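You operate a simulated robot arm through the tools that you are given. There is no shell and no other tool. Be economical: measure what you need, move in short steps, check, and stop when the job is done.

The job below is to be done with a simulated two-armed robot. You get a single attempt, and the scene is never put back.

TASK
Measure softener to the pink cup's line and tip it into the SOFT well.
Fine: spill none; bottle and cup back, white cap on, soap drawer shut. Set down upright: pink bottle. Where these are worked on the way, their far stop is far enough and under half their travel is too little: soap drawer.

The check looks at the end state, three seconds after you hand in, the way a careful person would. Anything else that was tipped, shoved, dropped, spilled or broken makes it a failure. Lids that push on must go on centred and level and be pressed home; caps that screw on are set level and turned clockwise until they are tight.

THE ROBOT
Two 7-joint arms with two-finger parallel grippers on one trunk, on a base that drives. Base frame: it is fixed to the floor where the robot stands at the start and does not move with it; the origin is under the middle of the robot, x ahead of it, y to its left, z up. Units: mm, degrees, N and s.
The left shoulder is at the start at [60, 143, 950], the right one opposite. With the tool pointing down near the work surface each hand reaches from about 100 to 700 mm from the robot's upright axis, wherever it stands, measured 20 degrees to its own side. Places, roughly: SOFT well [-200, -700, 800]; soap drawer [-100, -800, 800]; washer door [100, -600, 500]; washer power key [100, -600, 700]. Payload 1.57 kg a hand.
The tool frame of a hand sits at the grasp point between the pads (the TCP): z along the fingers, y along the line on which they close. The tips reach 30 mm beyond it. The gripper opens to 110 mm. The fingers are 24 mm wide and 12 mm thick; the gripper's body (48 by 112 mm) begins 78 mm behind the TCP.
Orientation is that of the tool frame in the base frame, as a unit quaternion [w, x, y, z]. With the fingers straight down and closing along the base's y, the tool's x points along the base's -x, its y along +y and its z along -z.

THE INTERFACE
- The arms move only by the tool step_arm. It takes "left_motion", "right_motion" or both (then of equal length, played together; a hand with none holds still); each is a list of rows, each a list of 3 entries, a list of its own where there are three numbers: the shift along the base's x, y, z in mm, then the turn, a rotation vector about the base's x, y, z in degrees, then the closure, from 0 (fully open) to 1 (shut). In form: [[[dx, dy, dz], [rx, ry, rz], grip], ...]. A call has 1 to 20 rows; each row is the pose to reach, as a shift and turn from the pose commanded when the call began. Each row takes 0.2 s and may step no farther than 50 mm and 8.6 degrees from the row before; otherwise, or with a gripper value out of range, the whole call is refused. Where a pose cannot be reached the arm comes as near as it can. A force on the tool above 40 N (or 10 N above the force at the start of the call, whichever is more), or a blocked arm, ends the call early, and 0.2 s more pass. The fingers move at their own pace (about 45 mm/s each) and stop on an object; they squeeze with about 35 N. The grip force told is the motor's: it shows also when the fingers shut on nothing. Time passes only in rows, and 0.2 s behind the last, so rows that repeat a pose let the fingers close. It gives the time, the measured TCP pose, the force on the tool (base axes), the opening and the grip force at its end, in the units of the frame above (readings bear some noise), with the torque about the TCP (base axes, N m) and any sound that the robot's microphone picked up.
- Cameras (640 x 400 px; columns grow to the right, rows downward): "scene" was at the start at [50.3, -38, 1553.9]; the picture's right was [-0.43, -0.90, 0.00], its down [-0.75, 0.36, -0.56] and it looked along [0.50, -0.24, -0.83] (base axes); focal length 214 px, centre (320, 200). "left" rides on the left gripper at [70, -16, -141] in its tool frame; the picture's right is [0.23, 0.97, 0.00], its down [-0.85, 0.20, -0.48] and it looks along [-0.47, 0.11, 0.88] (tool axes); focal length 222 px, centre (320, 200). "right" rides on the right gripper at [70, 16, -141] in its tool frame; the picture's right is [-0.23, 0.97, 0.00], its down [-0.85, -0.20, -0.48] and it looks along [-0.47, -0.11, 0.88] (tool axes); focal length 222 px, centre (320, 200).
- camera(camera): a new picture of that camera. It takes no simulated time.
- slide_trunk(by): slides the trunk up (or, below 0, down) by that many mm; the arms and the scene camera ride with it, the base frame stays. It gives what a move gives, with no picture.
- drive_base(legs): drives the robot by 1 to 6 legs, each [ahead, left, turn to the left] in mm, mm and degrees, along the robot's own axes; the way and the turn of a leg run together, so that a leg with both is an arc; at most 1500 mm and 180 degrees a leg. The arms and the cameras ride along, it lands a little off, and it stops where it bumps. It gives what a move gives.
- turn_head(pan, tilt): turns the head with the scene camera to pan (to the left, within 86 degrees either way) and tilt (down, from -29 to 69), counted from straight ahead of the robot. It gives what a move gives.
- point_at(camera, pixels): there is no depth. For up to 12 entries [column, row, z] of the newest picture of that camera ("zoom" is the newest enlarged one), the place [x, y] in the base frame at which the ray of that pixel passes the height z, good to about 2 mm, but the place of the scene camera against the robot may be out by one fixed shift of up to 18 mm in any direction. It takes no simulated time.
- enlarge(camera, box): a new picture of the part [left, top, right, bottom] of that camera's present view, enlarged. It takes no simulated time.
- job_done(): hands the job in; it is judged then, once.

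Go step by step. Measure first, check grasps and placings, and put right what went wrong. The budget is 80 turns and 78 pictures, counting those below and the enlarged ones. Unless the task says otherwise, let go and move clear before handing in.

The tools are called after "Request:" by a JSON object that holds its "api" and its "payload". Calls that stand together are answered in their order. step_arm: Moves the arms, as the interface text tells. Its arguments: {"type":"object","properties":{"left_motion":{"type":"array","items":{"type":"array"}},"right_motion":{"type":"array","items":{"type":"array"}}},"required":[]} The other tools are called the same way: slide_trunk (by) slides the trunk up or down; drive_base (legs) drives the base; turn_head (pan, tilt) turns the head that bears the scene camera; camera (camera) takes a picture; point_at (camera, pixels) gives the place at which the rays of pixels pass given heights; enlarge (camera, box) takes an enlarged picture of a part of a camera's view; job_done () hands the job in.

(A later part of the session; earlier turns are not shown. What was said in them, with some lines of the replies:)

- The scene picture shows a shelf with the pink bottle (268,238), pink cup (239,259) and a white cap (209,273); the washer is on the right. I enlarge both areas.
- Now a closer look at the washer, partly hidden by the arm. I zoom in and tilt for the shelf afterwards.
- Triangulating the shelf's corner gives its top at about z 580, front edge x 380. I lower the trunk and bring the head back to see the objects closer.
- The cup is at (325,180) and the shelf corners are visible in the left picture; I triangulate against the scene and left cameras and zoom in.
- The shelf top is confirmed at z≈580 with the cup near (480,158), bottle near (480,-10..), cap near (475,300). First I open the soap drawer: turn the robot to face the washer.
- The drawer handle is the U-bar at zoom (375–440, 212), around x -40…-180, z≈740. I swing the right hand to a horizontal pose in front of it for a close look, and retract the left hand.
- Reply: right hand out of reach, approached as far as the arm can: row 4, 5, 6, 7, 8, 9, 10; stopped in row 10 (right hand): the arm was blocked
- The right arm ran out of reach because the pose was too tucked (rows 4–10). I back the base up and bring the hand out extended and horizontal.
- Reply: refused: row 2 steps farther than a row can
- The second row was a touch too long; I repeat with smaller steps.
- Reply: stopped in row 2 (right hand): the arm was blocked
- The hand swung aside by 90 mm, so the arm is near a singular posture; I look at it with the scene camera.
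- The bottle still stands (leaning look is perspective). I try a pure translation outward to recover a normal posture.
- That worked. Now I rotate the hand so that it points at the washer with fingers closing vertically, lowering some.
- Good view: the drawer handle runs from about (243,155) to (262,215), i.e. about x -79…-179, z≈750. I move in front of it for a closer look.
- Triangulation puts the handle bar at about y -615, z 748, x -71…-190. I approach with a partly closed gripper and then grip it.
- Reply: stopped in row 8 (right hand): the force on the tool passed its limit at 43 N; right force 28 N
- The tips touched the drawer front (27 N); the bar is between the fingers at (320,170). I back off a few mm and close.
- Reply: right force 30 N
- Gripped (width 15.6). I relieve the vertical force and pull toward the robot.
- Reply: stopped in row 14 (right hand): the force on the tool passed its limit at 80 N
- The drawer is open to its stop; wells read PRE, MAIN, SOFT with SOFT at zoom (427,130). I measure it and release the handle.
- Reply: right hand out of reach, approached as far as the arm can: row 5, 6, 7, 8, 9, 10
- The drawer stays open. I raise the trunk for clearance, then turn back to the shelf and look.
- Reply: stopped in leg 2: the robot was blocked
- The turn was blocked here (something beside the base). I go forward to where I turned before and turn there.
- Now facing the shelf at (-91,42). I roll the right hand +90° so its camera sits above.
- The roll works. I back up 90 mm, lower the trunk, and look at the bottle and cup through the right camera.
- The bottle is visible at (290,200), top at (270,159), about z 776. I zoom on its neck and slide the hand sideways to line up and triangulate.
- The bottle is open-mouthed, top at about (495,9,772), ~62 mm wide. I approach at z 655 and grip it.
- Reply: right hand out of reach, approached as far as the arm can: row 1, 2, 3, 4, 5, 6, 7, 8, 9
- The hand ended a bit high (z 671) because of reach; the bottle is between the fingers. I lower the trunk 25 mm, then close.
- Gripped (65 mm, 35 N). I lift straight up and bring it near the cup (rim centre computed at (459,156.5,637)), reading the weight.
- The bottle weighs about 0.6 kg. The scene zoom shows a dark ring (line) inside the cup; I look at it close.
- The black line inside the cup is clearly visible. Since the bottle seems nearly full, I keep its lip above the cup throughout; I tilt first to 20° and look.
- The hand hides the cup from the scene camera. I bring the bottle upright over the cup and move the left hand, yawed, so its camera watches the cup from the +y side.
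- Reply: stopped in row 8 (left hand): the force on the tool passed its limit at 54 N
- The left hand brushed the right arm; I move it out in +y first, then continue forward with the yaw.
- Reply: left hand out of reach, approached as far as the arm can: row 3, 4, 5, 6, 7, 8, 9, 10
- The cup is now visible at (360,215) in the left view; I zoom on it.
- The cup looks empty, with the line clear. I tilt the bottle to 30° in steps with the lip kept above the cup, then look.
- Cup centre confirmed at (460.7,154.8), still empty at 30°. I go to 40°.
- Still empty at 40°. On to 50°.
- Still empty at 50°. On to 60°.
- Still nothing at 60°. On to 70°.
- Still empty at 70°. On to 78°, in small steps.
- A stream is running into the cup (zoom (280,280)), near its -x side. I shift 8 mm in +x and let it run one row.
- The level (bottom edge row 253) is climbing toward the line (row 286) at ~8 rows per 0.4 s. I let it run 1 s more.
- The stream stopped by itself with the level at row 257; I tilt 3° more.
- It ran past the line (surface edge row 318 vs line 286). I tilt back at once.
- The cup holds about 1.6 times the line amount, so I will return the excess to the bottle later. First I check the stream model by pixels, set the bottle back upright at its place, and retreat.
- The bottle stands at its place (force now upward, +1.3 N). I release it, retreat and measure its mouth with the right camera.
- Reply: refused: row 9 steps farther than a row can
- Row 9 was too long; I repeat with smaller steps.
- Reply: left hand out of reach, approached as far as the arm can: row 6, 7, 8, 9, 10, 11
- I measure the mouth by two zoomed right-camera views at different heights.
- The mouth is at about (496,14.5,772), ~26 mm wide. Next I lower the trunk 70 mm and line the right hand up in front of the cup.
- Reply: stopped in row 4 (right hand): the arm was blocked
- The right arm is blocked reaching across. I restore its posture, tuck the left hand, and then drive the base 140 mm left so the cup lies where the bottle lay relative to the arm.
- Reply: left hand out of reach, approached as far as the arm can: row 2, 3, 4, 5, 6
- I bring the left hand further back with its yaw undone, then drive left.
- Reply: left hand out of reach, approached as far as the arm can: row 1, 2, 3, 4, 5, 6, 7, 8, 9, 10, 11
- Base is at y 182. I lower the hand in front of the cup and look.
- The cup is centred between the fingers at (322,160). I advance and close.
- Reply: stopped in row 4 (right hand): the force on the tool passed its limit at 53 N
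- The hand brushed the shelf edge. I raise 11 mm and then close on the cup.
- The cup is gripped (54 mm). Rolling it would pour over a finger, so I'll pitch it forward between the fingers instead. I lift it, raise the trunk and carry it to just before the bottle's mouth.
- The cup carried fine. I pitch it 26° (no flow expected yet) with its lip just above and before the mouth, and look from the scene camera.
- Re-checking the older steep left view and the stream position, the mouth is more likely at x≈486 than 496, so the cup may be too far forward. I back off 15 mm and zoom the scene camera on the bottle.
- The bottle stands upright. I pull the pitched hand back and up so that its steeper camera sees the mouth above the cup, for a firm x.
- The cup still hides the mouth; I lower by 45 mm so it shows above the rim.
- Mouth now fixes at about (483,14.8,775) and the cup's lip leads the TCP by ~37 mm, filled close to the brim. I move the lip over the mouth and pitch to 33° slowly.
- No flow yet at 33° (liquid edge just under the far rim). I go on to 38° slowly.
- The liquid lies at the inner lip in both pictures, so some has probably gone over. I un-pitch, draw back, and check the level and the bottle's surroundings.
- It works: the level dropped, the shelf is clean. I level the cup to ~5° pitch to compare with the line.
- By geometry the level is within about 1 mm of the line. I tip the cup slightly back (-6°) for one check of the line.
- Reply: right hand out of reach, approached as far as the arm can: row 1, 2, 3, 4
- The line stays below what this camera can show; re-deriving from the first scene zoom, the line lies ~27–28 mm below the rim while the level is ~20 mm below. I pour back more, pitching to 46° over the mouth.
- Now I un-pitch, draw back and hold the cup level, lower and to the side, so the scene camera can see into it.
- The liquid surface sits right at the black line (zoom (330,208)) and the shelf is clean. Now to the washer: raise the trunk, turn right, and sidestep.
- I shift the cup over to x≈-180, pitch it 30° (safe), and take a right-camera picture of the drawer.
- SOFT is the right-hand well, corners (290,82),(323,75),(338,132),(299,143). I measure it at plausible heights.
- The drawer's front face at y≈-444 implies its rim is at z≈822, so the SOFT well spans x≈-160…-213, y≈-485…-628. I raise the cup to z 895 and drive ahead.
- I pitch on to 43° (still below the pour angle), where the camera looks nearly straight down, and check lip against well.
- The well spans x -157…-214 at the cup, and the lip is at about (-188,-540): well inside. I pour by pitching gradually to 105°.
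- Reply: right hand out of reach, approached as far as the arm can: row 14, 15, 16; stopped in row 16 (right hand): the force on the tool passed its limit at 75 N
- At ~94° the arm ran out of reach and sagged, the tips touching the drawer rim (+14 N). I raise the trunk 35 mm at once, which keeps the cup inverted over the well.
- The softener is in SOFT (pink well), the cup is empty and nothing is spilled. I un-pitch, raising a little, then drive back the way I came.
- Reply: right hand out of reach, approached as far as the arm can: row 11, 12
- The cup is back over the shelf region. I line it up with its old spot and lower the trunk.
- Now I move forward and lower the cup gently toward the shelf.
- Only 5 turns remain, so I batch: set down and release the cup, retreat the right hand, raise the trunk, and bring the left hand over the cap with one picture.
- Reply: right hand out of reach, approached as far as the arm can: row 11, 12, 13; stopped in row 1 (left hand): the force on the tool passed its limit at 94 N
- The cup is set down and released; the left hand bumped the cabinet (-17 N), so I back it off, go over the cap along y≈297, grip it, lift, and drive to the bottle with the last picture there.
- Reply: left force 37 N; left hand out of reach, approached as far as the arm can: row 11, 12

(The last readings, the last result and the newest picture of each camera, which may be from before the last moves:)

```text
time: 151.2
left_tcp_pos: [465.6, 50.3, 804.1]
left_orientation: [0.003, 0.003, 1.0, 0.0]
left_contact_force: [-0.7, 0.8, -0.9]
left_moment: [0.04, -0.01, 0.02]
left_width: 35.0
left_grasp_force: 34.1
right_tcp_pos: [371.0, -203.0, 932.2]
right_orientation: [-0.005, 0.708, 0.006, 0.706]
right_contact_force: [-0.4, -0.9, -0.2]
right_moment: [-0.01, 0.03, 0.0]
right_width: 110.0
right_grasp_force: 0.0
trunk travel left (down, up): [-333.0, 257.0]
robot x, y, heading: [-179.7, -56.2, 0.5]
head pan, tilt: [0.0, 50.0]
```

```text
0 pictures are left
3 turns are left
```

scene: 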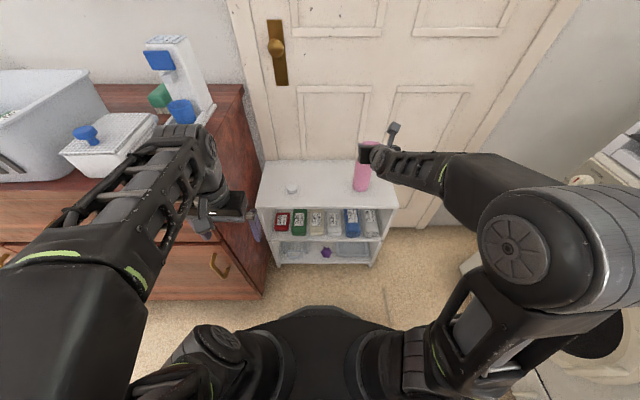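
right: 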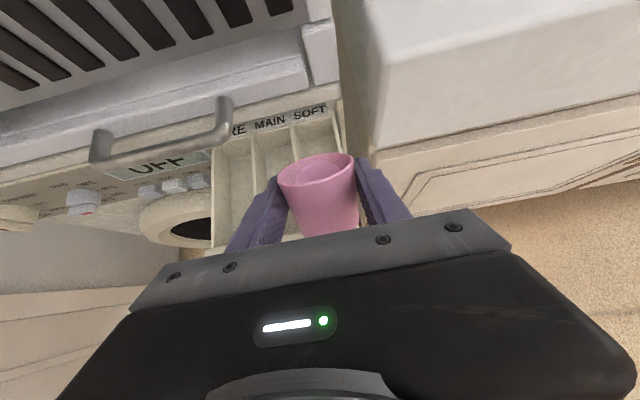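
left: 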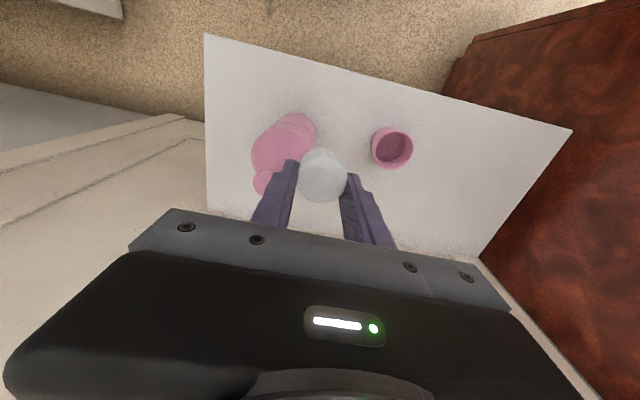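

The cap is gripped (35 mm) and no pictures remain; from this view the mouth lies near (481,13), the cap ~5 mm behind the TCP. I raise the trunk, centre over the mouth, lower until contact, and screw clockwise with regrips.

Request:
{"api": "slide_trunk", "payload": {"by": 40}}

Request:
{"api": "step_arm", "payload": {"left_motion": [[[11, -19, 0], [0, 0, 0], 1], [[21.4, -37.3, 0], [0, 0, 0], 1], [[21.4, -37.3, -15], [0, 0, 0], 1], [[21.4, -37.3, -28], [0, 0, 0], 1], [[21.4, -37.3, -34], [0, 0, 0], 1], [[21.4, -37.3, -38], [0, 0, 0], 1], [[21.4, -37.3, -42], [0, 0, 0], 1], [[21.4, -37.3, -46], [0, 0, 0], 1], [[21.4, -37.3, -50], [0, 0, 0], 1], [[21.4, -37.3, -54], [0, 0, 0], 1], [[21.4, -37.3, -57], [0, 0, 0], 1]]}}

Request:
{"api": "step_arm", "payload": {"left_motion": [[[0, -0.8, 0], [0, 0, -8], 1], [[-0.2, -1.5, 0], [0, 0, -16], 1], [[-0.5, -2.2, -1], [0, 0, -24], 1], [[-0.8, -2.9, -1], [0, 0, -32], 1], [[-1.3, -3.5, -1], [0, 0, -40], 1], [[-1.8, -4.1, -1], [0, 0, -48], 1], [[-2.4, -4.6, -2], [0, 0, -56], 1], [[-3.1, -4.9, -2], [0, 0, -64], 1], [[-3.8, -5.2, -2], [0, 0, -72], 1], [[-4.5, -5.4, -2], [0, 0, -80], 1], [[-5.3, -5.5, -2], [0, 0, -88], 1]]}}

Request:
{"api": "step_arm", "payload": {"left_motion": [[[0, 0, 0], [0, 0, 0], 0.5], [[0, 0, 0], [0, 0, 0], 0.5], [[0, 1, 0], [0, 0, 8], 0.5], [[0, 2, 0], [0, 0, 16], 0.5], [[0, 3, 0], [0, 0, 24], 0.5], [[0, 4, 0], [0, 0, 32], 0.5], [[0, 5, 0], [0, 0, 40], 0.5], [[0, 5.5, 0], [0, 0, 48], 0.5], [[0, 5.5, 0], [0, 0, 56], 0.5], [[0, 5.5, 0], [0, 0, 64], 0.5], [[0, 5.5, 0], [0, 0, 72], 0.5], [[0, 5.5, 0], [0, 0, 80], 0.5], [[0, 5.5, 0], [0, 0, 88], 0.5], [[0, 5.5, 0], [0, 0, 88], 1], [[0, 5.5, 0], [0, 0, 88], 1], [[0, 5.5, 0], [0, 0, 88], 1]]}}

Request:
{"api": "step_arm", "payload": {"left_motion": [[[0, 0, 0], [0, 0, -8], 1], [[0, 0, 0], [0, 0, -16], 1], [[0, 0, -1], [0, 0, -24], 1], [[0, 0, -1], [0, 0, -32], 1], [[0, 0, -1], [0, 0, -40], 1], [[0, 0, -1], [0, 0, -48], 1], [[0, 0, -2], [0, 0, -56], 1], [[0, 0, -2], [0, 0, -64], 1], [[0, 0, -2], [0, 0, -72], 1], [[0, 0, -2], [0, 0, -80], 1], [[0, 0, -2], [0, 0, -88], 1]]}}

Request:
{"api": "step_arm", "payload": {"left_motion": [[[0, 0, 0], [0, 0, 0], 0.5], [[0, 0, 0], [0, 0, 0], 0.5], [[0, 0, 0], [0, 0, 8], 0.5], [[0, 0, 0], [0, 0, 16], 0.5], [[0, 0, 0], [0, 0, 24], 0.5], [[0, 0, 0], [0, 0, 32], 0.5], [[0, 0, 0], [0, 0, 40], 0.5], [[0, 0, 0], [0, 0, 48], 0.5], [[0, 0, 0], [0, 0, 56], 0.5], [[0, 0, 0], [0, 0, 64], 0.5], [[0, 0, 0], [0, 0, 72], 0.5], [[0, 0, 0], [0, 0, 80], 0.5], [[0, 0, 0], [0, 0, 88], 0.5], [[0, 0, 0], [0, 0, 88], 1], [[0, 0, 0], [0, 0, 88], 1], [[0, 0, 0], [0, 0, 88], 1]]}}

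Request:
{"api": "step_arm", "payload": {"left_motion": [[[0, 0, 0], [0, 0, -8], 1], [[0, 0, 0], [0, 0, -16], 1], [[0, 0, -1], [0, 0, -24], 1], [[0, 0, -1], [0, 0, -32], 1], [[0, 0, -1], [0, 0, -40], 1], [[0, 0, -1], [0, 0, -48], 1], [[0, 0, -2], [0, 0, -56], 1], [[0, 0, -2], [0, 0, -64], 1], [[0, 0, -2], [0, 0, -72], 1], [[0, 0, -2], [0, 0, -80], 1], [[0, 0, -2], [0, 0, -88], 1]]}}

```text
time: 152.0
left_tcp_pos: [466.3, 51.1, 842.1]
left_orientation: [0.002, 0.003, 1.0, 0.0]
left_contact_force: [0.5, 0.2, 0.4]
left_moment: [-0.02, -0.01, 0.03]
left_width: 35.1
left_grasp_force: 34.6
right_tcp_pos: [372.3, -202.7, 973.0]
right_orientation: [-0.004, 0.708, 0.005, 0.706]
right_contact_force: [0.5, -1.5, 0.2]
right_moment: [-0.05, -0.01, 0.0]
right_width: 110.0
right_grasp_force: 0.1
trunk travel left (down, up): [-373.0, 217.0]
robot x, y, heading: [-178.6, -62.0, 0.3]
head pan, tilt: [0.0, 50.0]
```

```text
time: 153.9
left_tcp_pos: [491.2, 12.6, 806.6]
left_orientation: [0.012, 0.002, 1.0, -0.003]
left_contact_force: [-1.2, 1.0, 17.4]
left_moment: [-0.19, 0.1, -0.02]
left_width: 35.9
left_grasp_force: 34.8
left hand out of reach, approached as far as the arm can: row 1, 2, 3, 4, 5, 6
right_tcp_pos: [371.1, -203.5, 972.5]
right_orientation: [-0.004, 0.708, 0.006, 0.706]
right_contact_force: [0.0, 0.6, -0.4]
right_moment: [0.02, 0.03, -0.01]
right_width: 110.0
right_grasp_force: 0.1
trunk travel left (down, up): [-373.0, 217.0]
robot x, y, heading: [-178.4, -59.7, 0.5]
head pan, tilt: [0.0, 50.0]
stopped in row 9 (left hand): the force on the tool passed its limit at 43 N (the readings are from after the stop); the commanded pose is now the measured one
```

```text
time: 156.3
left_tcp_pos: [484.3, 7.0, 801.2]
left_orientation: [0.008, 0.697, 0.717, -0.006]
left_contact_force: [0.4, -1.0, -0.3]
left_moment: [0.02, 0.0, 0.02]
left_width: 35.8
left_grasp_force: 35.1
right_tcp_pos: [372.3, -203.3, 972.1]
right_orientation: [-0.006, 0.708, 0.007, 0.706]
right_contact_force: [0.3, -0.9, 0.2]
right_moment: [-0.02, -0.01, 0.02]
right_width: 109.9
right_grasp_force: 0.0
trunk travel left (down, up): [-373.0, 217.0]
robot x, y, heading: [-176.5, -56.9, 0.2]
head pan, tilt: [0.0, 50.0]
```

```text
time: 159.7
left_tcp_pos: [483.5, 13.3, 801.4]
left_orientation: [0.01, 0.002, 1.0, -0.003]
left_contact_force: [-0.4, -0.7, 1.2]
left_moment: [-0.05, 0.01, 0.01]
left_width: 36.2
left_grasp_force: 30.0
right_tcp_pos: [371.4, -203.6, 972.4]
right_orientation: [-0.005, 0.708, 0.007, 0.706]
right_contact_force: [0.0, -0.3, -0.4]
right_moment: [0.03, 0.02, 0.01]
right_width: 109.9
right_grasp_force: 0.0
trunk travel left (down, up): [-373.0, 217.0]
robot x, y, heading: [-173.1, -61.4, 0.2]
head pan, tilt: [0.0, 50.0]
```

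```text
time: 162.1
left_tcp_pos: [484.1, 13.6, 798.5]
left_orientation: [0.007, 0.697, 0.717, -0.008]
left_contact_force: [2.6, -0.3, 5.7]
left_moment: [-0.09, -0.24, 0.05]
left_width: 35.2
left_grasp_force: 35.4
right_tcp_pos: [371.1, -203.9, 971.1]
right_orientation: [-0.005, 0.708, 0.007, 0.706]
right_contact_force: [-0.3, -0.5, 0.0]
right_moment: [0.0, 0.01, 0.03]
right_width: 110.1
right_grasp_force: 0.1
trunk travel left (down, up): [-373.0, 217.0]
robot x, y, heading: [-175.9, -60.7, 0.5]
head pan, tilt: [0.0, 50.0]
```

```text
time: 165.5
left_tcp_pos: [483.2, 14.6, 798.9]
left_orientation: [0.01, 0.001, 1.0, -0.002]
left_contact_force: [-0.4, -1.3, 0.8]
left_moment: [-0.11, 0.04, -0.05]
left_width: 35.9
left_grasp_force: 29.3
right_tcp_pos: [371.2, -203.5, 973.5]
right_orientation: [-0.004, 0.708, 0.006, 0.706]
right_contact_force: [-0.3, -0.1, 0.4]
right_moment: [-0.01, 0.0, -0.02]
right_width: 110.0
right_grasp_force: 0.1
trunk travel left (down, up): [-373.0, 217.0]
robot x, y, heading: [-176.1, -60.5, 0.5]
head pan, tilt: [0.0, 50.0]
```

```text
time: 167.9
left_tcp_pos: [485.5, 12.6, 797.0]
left_orientation: [0.006, 0.697, 0.717, -0.008]
left_contact_force: [0.8, 1.8, 5.6]
left_moment: [-0.02, -0.14, 0.0]
left_width: 35.2
left_grasp_force: 35.2
right_tcp_pos: [371.6, -203.2, 973.3]
right_orientation: [-0.004, 0.708, 0.006, 0.706]
right_contact_force: [-0.3, 0.3, -0.6]
right_moment: [-0.01, 0.0, -0.01]
right_width: 110.1
right_grasp_force: 0.0
trunk travel left (down, up): [-373.0, 217.0]
robot x, y, heading: [-178.8, -61.9, 0.5]
head pan, tilt: [0.0, 50.0]
2 turns are left
```

The cap is on the neck and descending (806→797) as it turns, not tight yet. I batch further clockwise turns, then release, clear the hand, drive to the washer and push the drawer with the closed right hand.

Request:
{"api": "step_arm", "payload": {"left_motion": [[[0, 0, 0], [0, 0, 0], 0.5], [[0, 0, 0], [0, 0, 0], 0.5], [[0, 0, 0], [0, 0, 8.5], 0.5], [[0, 0, 0], [0, 0, 17], 0.5], [[0, 0, 0], [0, 0, 25.5], 0.5], [[0, 0, 0], [0, 0, 34], 0.5], [[0, 0, 0], [0, 0, 42.5], 0.5], [[0, 0, 0], [0, 0, 51], 0.5], [[0, 0, 0], [0, 0, 59.5], 0.5], [[0, 0, 0], [0, 0, 68], 0.5], [[0, 0, 0], [0, 0, 76.5], 0.5], [[0, 0, 0], [0, 0, 85], 0.5], [[0, 0, 0], [0, 0, 85], 1], [[0, 0, 0], [0, 0, 85], 1], [[0, 0, 0], [0, 0, 85], 1]]}}

Request:
{"api": "step_arm", "payload": {"left_motion": [[[0, 0, 0], [0, 0, -8.5], 1], [[0, 0, 0], [0, 0, -17], 1], [[0, 0, 0], [0, 0, -25.5], 1], [[0, 0, -1], [0, 0, -34], 1], [[0, 0, -1], [0, 0, -42.5], 1], [[0, 0, -1], [0, 0, -51], 1], [[0, 0, -1], [0, 0, -59.5], 1], [[0, 0, -1], [0, 0, -68], 1], [[0, 0, -1], [0, 0, -76.5], 1], [[0, 0, -1], [0, 0, -85], 1]]}}

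Request:
{"api": "step_arm", "payload": {"left_motion": [[[0, 0, 0], [0, 0, 0], 0.5], [[0, 0, 0], [0, 0, 0], 0.5], [[0, 0, 0], [0, 0, 8.5], 0.5], [[0, 0, 0], [0, 0, 17], 0.5], [[0, 0, 0], [0, 0, 25.5], 0.5], [[0, 0, 0], [0, 0, 34], 0.5], [[0, 0, 0], [0, 0, 42.5], 0.5], [[0, 0, 0], [0, 0, 51], 0.5], [[0, 0, 0], [0, 0, 59.5], 0.5], [[0, 0, 0], [0, 0, 68], 0.5], [[0, 0, 0], [0, 0, 76.5], 0.5], [[0, 0, 0], [0, 0, 85], 0.5], [[0, 0, 0], [0, 0, 85], 1], [[0, 0, 0], [0, 0, 85], 1], [[0, 0, 0], [0, 0, 85], 1]]}}

Request:
{"api": "step_arm", "payload": {"left_motion": [[[0, 0, 0], [0, 0, -8.5], 1], [[0, 0, 0], [0, 0, -17], 1], [[0, 0, 0], [0, 0, -25.5], 1], [[0, 0, -1], [0, 0, -34], 1], [[0, 0, -1], [0, 0, -42.5], 1], [[0, 0, -1], [0, 0, -51], 1], [[0, 0, -1], [0, 0, -59.5], 1], [[0, 0, -1], [0, 0, -68], 1], [[0, 0, -1], [0, 0, -76.5], 1], [[0, 0, -1], [0, 0, -85], 1]]}}

Request:
{"api": "step_arm", "payload": {"left_motion": [[[0, 0, 0], [0, 0, 0], 0.5], [[0, 0, 0], [0, 0, 0], 0.5], [[0, 0, 0], [0, 0, 8.5], 0.5], [[0, 0, 0], [0, 0, 17], 0.5], [[0, 0, 0], [0, 0, 25.5], 0.5], [[0, 0, 0], [0, 0, 34], 0.5], [[0, 0, 0], [0, 0, 42.5], 0.5], [[0, 0, 0], [0, 0, 51], 0.5], [[0, 0, 0], [0, 0, 59.5], 0.5], [[0, 0, 0], [0, 0, 68], 0.5], [[0, 0, 0], [0, 0, 76.5], 0.5], [[0, 0, 0], [0, 0, 85], 0.5], [[0, 0, 0], [0, 0, 85], 1], [[0, 0, 0], [0, 0, 85], 1], [[0, 0, 0], [0, 0, 85], 1]]}}

Request:
{"api": "step_arm", "payload": {"left_motion": [[[0, 0, 0], [0, 0, -8.5], 1], [[0, 0, 0], [0, 0, -17], 1], [[0, 0, 0], [0, 0, -25.5], 1], [[0, 0, -1], [0, 0, -34], 1], [[0, 0, -1], [0, 0, -42.5], 1], [[0, 0, -1], [0, 0, -51], 1], [[0, 0, -1], [0, 0, -59.5], 1], [[0, 0, -1], [0, 0, -68], 1], [[0, 0, -1], [0, 0, -76.5], 1], [[0, 0, -1], [0, 0, -85], 1]]}}

Request:
{"api": "step_arm", "payload": {"left_motion": [[[0, 0, 0], [0, 0, 0], 0.5], [[0, 0, 0], [0, 0, 0], 0.5], [[0, 0, 0], [0, 0, 8.5], 0.5], [[0, 0, 0], [0, 0, 17], 0.5], [[0, 0, 0], [0, 0, 25.5], 0.5], [[0, 0, 0], [0, 0, 34], 0.5], [[0, 0, 0], [0, 0, 42.5], 0.5], [[0, 0, 0], [0, 0, 51], 0.5], [[0, 0, 0], [0, 0, 59.5], 0.5], [[0, 0, 0], [0, 0, 68], 0.5], [[0, 0, 0], [0, 0, 76.5], 0.5], [[0, 0, 0], [0, 0, 85], 0.5], [[0, 0, 0], [0, 0, 85], 1], [[0, 0, 0], [0, 0, 85], 1], [[0, 0, 0], [0, 0, 85], 1]]}}

Request:
{"api": "step_arm", "payload": {"left_motion": [[[0, 0, 0], [0, 0, -8.5], 1], [[0, 0, 0], [0, 0, -17], 1], [[0, 0, 0], [0, 0, -25.5], 1], [[0, 0, -1], [0, 0, -34], 1], [[0, 0, -1], [0, 0, -42.5], 1], [[0, 0, -1], [0, 0, -51], 1], [[0, 0, -1], [0, 0, -59.5], 1], [[0, 0, -1], [0, 0, -68], 1], [[0, 0, -1], [0, 0, -76.5], 1], [[0, 0, -1], [0, 0, -85], 1]]}}

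Request:
{"api": "step_arm", "payload": {"left_motion": [[[0, 0, 0], [0, 0, 0], 0.5], [[0, 0, 0], [0, 0, 0], 0.2], [[0, 0, 0], [0, 0, 0], 0.1], [[0, 0, 0], [0, 0, 0], 0], [[0, 0, 15], [0, 0, 0], 0], [[0, 0, 32], [0, 0, 0], 0], [[0, 0, 42], [0, 0, 0], 0]], "right_motion": [[[0, 0, 0], [0, 0, 0], 0.3], [[0, 0, 0], [0, 0, 0], 0.6], [[0, 0, 0], [0, 0, 0], 1], [[0, 0, 0], [0, 0, 0], 1], [[0, 0, 0], [0, 0, 0], 1], [[0, 0, 0], [0, 0, 0], 1], [[0, 0, 0], [0, 0, 0], 1]]}}

Request:
{"api": "slide_trunk", "payload": {"by": 100}}

Request:
{"api": "step_arm", "payload": {"left_motion": [[[-30, 7, 3], [0, 0, 7], 0], [[-60, 14, 6], [0, 0, 14], 0], [[-90, 21, 9], [0, 0, 21], 0], [[-120, 28, 12], [0, 0, 28], 0], [[-150, 35, 15], [0, 0, 35], 0], [[-180, 42, 18], [0, 0, 42], 0], [[-210, 49, 21], [0, 0, 49], 0], [[-240, 56, 24], [0, 0, 56], 0], [[-270, 63, 27], [0, 0, 63], 0], [[-300, 70, 30], [0, 0, 70], 0], [[-330, 77, 30], [0, 0, 77], 0], [[-350, 84, 30], [0, 0, 84], 0]]}}

Request:
{"api": "drive_base", "payload": {"legs": [[0, 244, 0], [0, 0, -90], [0, 165, 0]]}}

Request:
{"api": "slide_trunk", "payload": {"by": -285}}

Request:
{"api": "drive_base", "payload": {"legs": [[225, 0, 0]]}}

```text
time: 171.1
left_tcp_pos: [484.6, 12.3, 796.3]
left_orientation: [0.009, 0.028, 1.0, -0.004]
left_contact_force: [0.6, -0.4, 0.3]
left_moment: [0.04, 0.01, 0.0]
left_width: 35.8
left_grasp_force: 29.8
right_tcp_pos: [371.2, -203.5, 972.0]
right_orientation: [-0.005, 0.708, 0.006, 0.706]
right_contact_force: [0.9, 0.8, 0.5]
right_moment: [0.02, 0.01, -0.02]
right_width: 109.9
right_grasp_force: 0.0
trunk travel left (down, up): [-373.0, 217.0]
robot x, y, heading: [-180.2, -58.0, 0.4]
head pan, tilt: [0.0, 50.0]
```

```text
time: 173.3
left_tcp_pos: [485.6, 13.5, 795.5]
left_orientation: [0.006, 0.697, 0.717, -0.008]
left_contact_force: [0.0, -0.2, 2.6]
left_moment: [-0.02, -0.01, -0.04]
left_width: 35.7
left_grasp_force: 34.8
right_tcp_pos: [371.6, -202.8, 971.6]
right_orientation: [-0.006, 0.708, 0.007, 0.706]
right_contact_force: [-0.6, -0.4, 0.5]
right_moment: [-0.04, 0.02, -0.04]
right_width: 110.2
right_grasp_force: 0.0
trunk travel left (down, up): [-373.0, 217.0]
robot x, y, heading: [-181.1, -58.6, 0.2]
head pan, tilt: [0.0, 50.0]
```

```text
time: 176.5
left_tcp_pos: [485.1, 13.6, 795.0]
left_orientation: [0.009, 0.028, 1.0, -0.003]
left_contact_force: [0.4, 0.5, 0.0]
left_moment: [0.02, 0.07, 0.02]
left_width: 36.0
left_grasp_force: 29.9
right_tcp_pos: [371.7, -204.2, 972.4]
right_orientation: [-0.005, 0.708, 0.007, 0.706]
right_contact_force: [-0.6, -0.8, 0.1]
right_moment: [-0.04, -0.03, 0.02]
right_width: 110.0
right_grasp_force: 0.2
trunk travel left (down, up): [-373.0, 217.0]
robot x, y, heading: [-179.3, -55.8, 0.4]
head pan, tilt: [0.0, 50.0]
```

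```text
time: 178.7
left_tcp_pos: [485.2, 13.3, 794.9]
left_orientation: [0.005, 0.697, 0.717, -0.008]
left_contact_force: [0.5, 1.0, 0.5]
left_moment: [0.01, 0.0, -0.02]
left_width: 35.5
left_grasp_force: 34.7
right_tcp_pos: [371.9, -203.3, 971.7]
right_orientation: [-0.005, 0.708, 0.006, 0.706]
right_contact_force: [0.2, -0.4, 0.0]
right_moment: [-0.03, -0.01, -0.03]
right_width: 109.9
right_grasp_force: 0.0
trunk travel left (down, up): [-373.0, 217.0]
robot x, y, heading: [-172.6, -56.7, 0.1]
head pan, tilt: [0.0, 50.0]
```

```text
time: 181.9
left_tcp_pos: [484.6, 14.4, 795.5]
left_orientation: [0.009, 0.028, 1.0, -0.003]
left_contact_force: [0.8, 0.1, 0.6]
left_moment: [-0.02, -0.01, 0.02]
left_width: 35.7
left_grasp_force: 29.5
right_tcp_pos: [371.9, -203.2, 972.2]
right_orientation: [-0.006, 0.708, 0.007, 0.706]
right_contact_force: [0.3, -0.3, -0.1]
right_moment: [-0.01, -0.01, 0.01]
right_width: 110.3
right_grasp_force: 0.0
trunk travel left (down, up): [-373.0, 217.0]
robot x, y, heading: [-177.3, -62.1, 0.3]
head pan, tilt: [0.0, 50.0]
```

```text
time: 184.1
left_tcp_pos: [485.0, 14.5, 794.4]
left_orientation: [0.006, 0.697, 0.717, -0.009]
left_contact_force: [-0.7, -0.1, 2.9]
left_moment: [-0.04, -0.06, 0.08]
left_width: 35.3
left_grasp_force: 35.2
right_tcp_pos: [371.1, -203.4, 973.3]
right_orientation: [-0.005, 0.708, 0.007, 0.706]
right_contact_force: [0.6, -0.1, 0.8]
right_moment: [-0.02, 0.01, 0.03]
right_width: 109.9
right_grasp_force: 0.0
trunk travel left (down, up): [-373.0, 217.0]
robot x, y, heading: [-177.5, -59.4, 0.2]
head pan, tilt: [0.0, 50.0]
```

```text
time: 187.3
left_tcp_pos: [483.4, 12.6, 794.2]
left_orientation: [0.01, 0.029, 1.0, -0.004]
left_contact_force: [0.1, -0.3, 1.4]
left_moment: [-0.02, 0.03, -0.01]
left_width: 35.5
left_grasp_force: 30.2
right_tcp_pos: [371.2, -202.8, 971.9]
right_orientation: [-0.005, 0.708, 0.007, 0.706]
right_contact_force: [0.5, -0.7, 0.9]
right_moment: [0.0, 0.0, -0.01]
right_width: 110.3
right_grasp_force: 0.0
trunk travel left (down, up): [-373.0, 217.0]
robot x, y, heading: [-176.2, -56.3, 0.7]
head pan, tilt: [0.0, 50.0]
```

```text
time: 189.5
left_tcp_pos: [484.8, 11.2, 792.2]
left_orientation: [0.006, 0.697, 0.717, -0.009]
left_contact_force: [0.5, 0.1, 5.8]
left_moment: [-0.02, -0.06, 0.15]
left_width: 35.4
left_grasp_force: 35.0
right_tcp_pos: [370.8, -203.0, 972.4]
right_orientation: [-0.004, 0.708, 0.007, 0.706]
right_contact_force: [-0.4, -0.8, 0.9]
right_moment: [0.02, -0.01, 0.0]
right_width: 110.1
right_grasp_force: 0.2
trunk travel left (down, up): [-373.0, 217.0]
robot x, y, heading: [-176.9, -62.7, 0.5]
head pan, tilt: [0.0, 50.0]
```

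```text
time: 191.1
left_tcp_pos: [484.2, 12.5, 800.4]
left_orientation: [0.007, 0.697, 0.717, -0.007]
left_contact_force: [-0.2, 0.5, -0.1]
left_moment: [-0.01, -0.04, 0.01]
left_width: 109.9
left_grasp_force: 0.1
left hand out of reach, approached as far as the arm can: row 5, 6, 7
right_tcp_pos: [371.7, -203.3, 972.6]
right_orientation: [-0.005, 0.708, 0.007, 0.706]
right_contact_force: [0.2, -0.6, -1.2]
right_moment: [0.0, 0.0, 0.02]
right_width: 0.0
right_grasp_force: 15.5
trunk travel left (down, up): [-373.0, 217.0]
robot x, y, heading: [-179.4, -56.2, 0.4]
head pan, tilt: [0.0, 50.0]
```

```text
time: 192.4
left_tcp_pos: [485.3, 12.6, 900.3]
left_orientation: [0.006, 0.696, 0.718, -0.007]
left_contact_force: [0.8, 0.4, 0.3]
left_moment: [0.01, 0.0, -0.03]
left_width: 109.7
left_grasp_force: 0.1
right_tcp_pos: [372.7, -203.9, 1071.5]
right_orientation: [-0.005, 0.708, 0.006, 0.706]
right_contact_force: [0.1, 0.6, -0.7]
right_moment: [-0.01, 0.02, 0.02]
right_width: 0.0
right_grasp_force: 21.4
trunk travel left (down, up): [-473.0, 117.0]
robot x, y, heading: [-175.7, -61.2, 0.2]
head pan, tilt: [0.0, 50.0]
```

```text
time: 195.0
left_tcp_pos: [134.5, 97.7, 930.3]
left_orientation: [0.01, 0.036, 0.999, 0.0]
left_contact_force: [-0.2, 0.5, -0.8]
left_moment: [0.0, -0.03, 0.0]
left_width: 110.0
left_grasp_force: 0.1
right_tcp_pos: [371.8, -202.7, 1073.7]
right_orientation: [-0.004, 0.708, 0.005, 0.706]
right_contact_force: [0.0, 0.6, -0.5]
right_moment: [0.0, 0.04, 0.05]
right_width: 0.0
right_grasp_force: 21.7
trunk travel left (down, up): [-473.0, 117.0]
robot x, y, heading: [-174.1, -61.5, 0.5]
head pan, tilt: [0.0, 50.0]
```

```text
time: 201.7
left_tcp_pos: [138.9, -129.5, 929.1]
left_orientation: [0.005, 0.736, 0.677, -0.008]
left_contact_force: [0.4, 0.7, -0.6]
left_moment: [-0.02, 0.04, -0.06]
left_width: 110.2
left_grasp_force: 0.0
right_tcp_pos: [-162.8, -363.6, 1072.3]
right_orientation: [0.499, 0.502, -0.498, 0.5]
right_contact_force: [0.5, 0.8, -0.1]
right_moment: [0.02, 0.0, -0.05]
right_width: 0.0
right_grasp_force: 22.0
trunk travel left (down, up): [-473.0, 117.0]
robot x, y, heading: [-18.3, 182.4, -90.0]
head pan, tilt: [0.0, 50.0]
```

```text
time: 204.6
left_tcp_pos: [139.6, -130.3, 645.6]
left_orientation: [0.006, 0.736, 0.677, -0.008]
left_contact_force: [-0.1, -0.7, -0.8]
left_moment: [0.01, 0.02, -0.02]
left_width: 109.6
left_grasp_force: 0.1
right_tcp_pos: [-165.5, -364.5, 788.4]
right_orientation: [0.498, 0.503, -0.498, 0.501]
right_contact_force: [-0.3, 0.1, 0.0]
right_moment: [0.01, 0.02, -0.02]
right_width: 0.2
right_grasp_force: 20.9
trunk travel left (down, up): [-188.0, 402.0]
robot x, y, heading: [-14.9, 186.5, -90.4]
head pan, tilt: [0.0, 50.0]
```

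```text
time: 206.3
left_tcp_pos: [139.1, -355.5, 645.0]
left_orientation: [0.006, 0.735, 0.677, -0.007]
left_contact_force: [-0.1, 0.0, 0.2]
left_moment: [-0.04, -0.02, -0.01]
left_width: 110.1
left_grasp_force: 0.1
right_tcp_pos: [-166.5, -590.1, 787.4]
right_orientation: [0.497, 0.504, -0.498, 0.501]
right_contact_force: [0.1, 0.5, -0.3]
right_moment: [-0.02, -0.01, 0.01]
right_width: 0.0
right_grasp_force: 21.2
trunk travel left (down, up): [-188.0, 402.0]
robot x, y, heading: [-18.8, -39.8, -90.5]
head pan, tilt: [0.0, 50.0]
1 turns are left
```

The hand followed to y -590 (tips ≈ -620) with no resistance, so the drawer is nearly home. I push the last millimetres until the force limit, back off, and hand in.

Request:
{"api": "step_arm", "payload": {"right_motion": [[[0, -5, 0], [0, 0, 0], 1], [[0, -10, 0], [0, 0, 0], 1], [[0, -15, 0], [0, 0, 0], 1], [[0, -20, 0], [0, 0, 0], 1], [[0, -25, 0], [0, 0, 0], 1], [[0, -30, 0], [0, 0, 0], 1]]}}

Request:
{"api": "step_arm", "payload": {"right_motion": [[[0, -4, 0], [0, 0, 0], 1], [[0, -8, 0], [0, 0, 0], 1], [[0, -12, 0], [0, 0, 0], 1]]}}

Request:
{"api": "drive_base", "payload": {"legs": [[-150, 0, 0]]}}

Request:
{"api": "job_done", "payload": {}}

```text
time: 207.1
left_tcp_pos: [137.5, -354.5, 644.8]
left_orientation: [0.006, 0.736, 0.677, -0.009]
left_contact_force: [0.4, 0.2, -0.3]
left_moment: [0.0, -0.04, -0.03]
left_width: 110.0
left_grasp_force: 0.1
right_tcp_pos: [-164.4, -599.4, 786.9]
right_orientation: [0.498, 0.503, -0.499, 0.5]
right_contact_force: [-2.1, 22.3, 3.7]
right_moment: [-0.37, -0.07, -0.17]
right_width: 0.0
right_grasp_force: 20.9
trunk travel left (down, up): [-188.0, 402.0]
robot x, y, heading: [-16.1, -37.0, -90.0]
head pan, tilt: [0.0, 50.0]
stopped in row 3 (right hand): the force on the tool passed its limit at 48 N (the readings are from after the stop); the commanded pose is now the measured one
```

```text
time: 207.4
left_tcp_pos: [137.9, -353.9, 645.5]
left_orientation: [0.007, 0.737, 0.676, -0.01]
left_contact_force: [-0.6, 0.1, -0.3]
left_moment: [0.01, -0.03, -0.02]
left_width: 109.8
left_grasp_force: 0.1
right_tcp_pos: [-164.0, -598.9, 787.3]
right_orientation: [0.498, 0.504, -0.498, 0.501]
right_contact_force: [-2.0, 23.6, 5.9]
right_moment: [-0.39, -0.08, -0.17]
right_width: 0.1
right_grasp_force: 21.2
trunk travel left (down, up): [-188.0, 402.0]
robot x, y, heading: [-18.5, -41.2, -90.0]
head pan, tilt: [0.0, 50.0]
stopped in row 1 (right hand): the force on the tool passed its limit at 46 N (the readings are from after the stop); the commanded pose is now the measured one
```

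```text
time: 208.8
left_tcp_pos: [139.0, -204.1, 644.8]
left_orientation: [0.006, 0.736, 0.676, -0.008]
left_contact_force: [-0.2, -1.0, -1.0]
left_moment: [0.01, -0.01, -0.03]
left_width: 110.1
left_grasp_force: 0.0
right_tcp_pos: [-163.6, -451.8, 783.8]
right_orientation: [0.496, 0.506, -0.499, 0.5]
right_contact_force: [0.1, -0.3, -0.1]
right_moment: [0.03, 0.01, 0.0]
right_width: 0.1
right_grasp_force: 21.2
trunk travel left (down, up): [-188.0, 402.0]
robot x, y, heading: [-21.5, 108.7, -90.1]
head pan, tilt: [0.0, 50.0]
```

```text
The job is handed in.
```

I handed the job in with the softener in SOFT, the bottle and cup back on the shelf, the cap screwed on and the drawer pushed shut. I had no pictures left to check the cap or drawer by eye. I overfilled the cup at first and poured the excess back into the bottle until the level sat at the line. I saw no spill in the pictures I took.

- **Cap:** I turned it about 600° clockwise and the torque was just starting to rise, so it may not be fully tight.
- **Drawer:** it met firm resistance at the closed position (about 48 N).
- **Bump:** the left hand hit the brown cabinet once with a force of up to 94 N. The picture just after showed nothing out of place, but it covered only part of the cabinet top.
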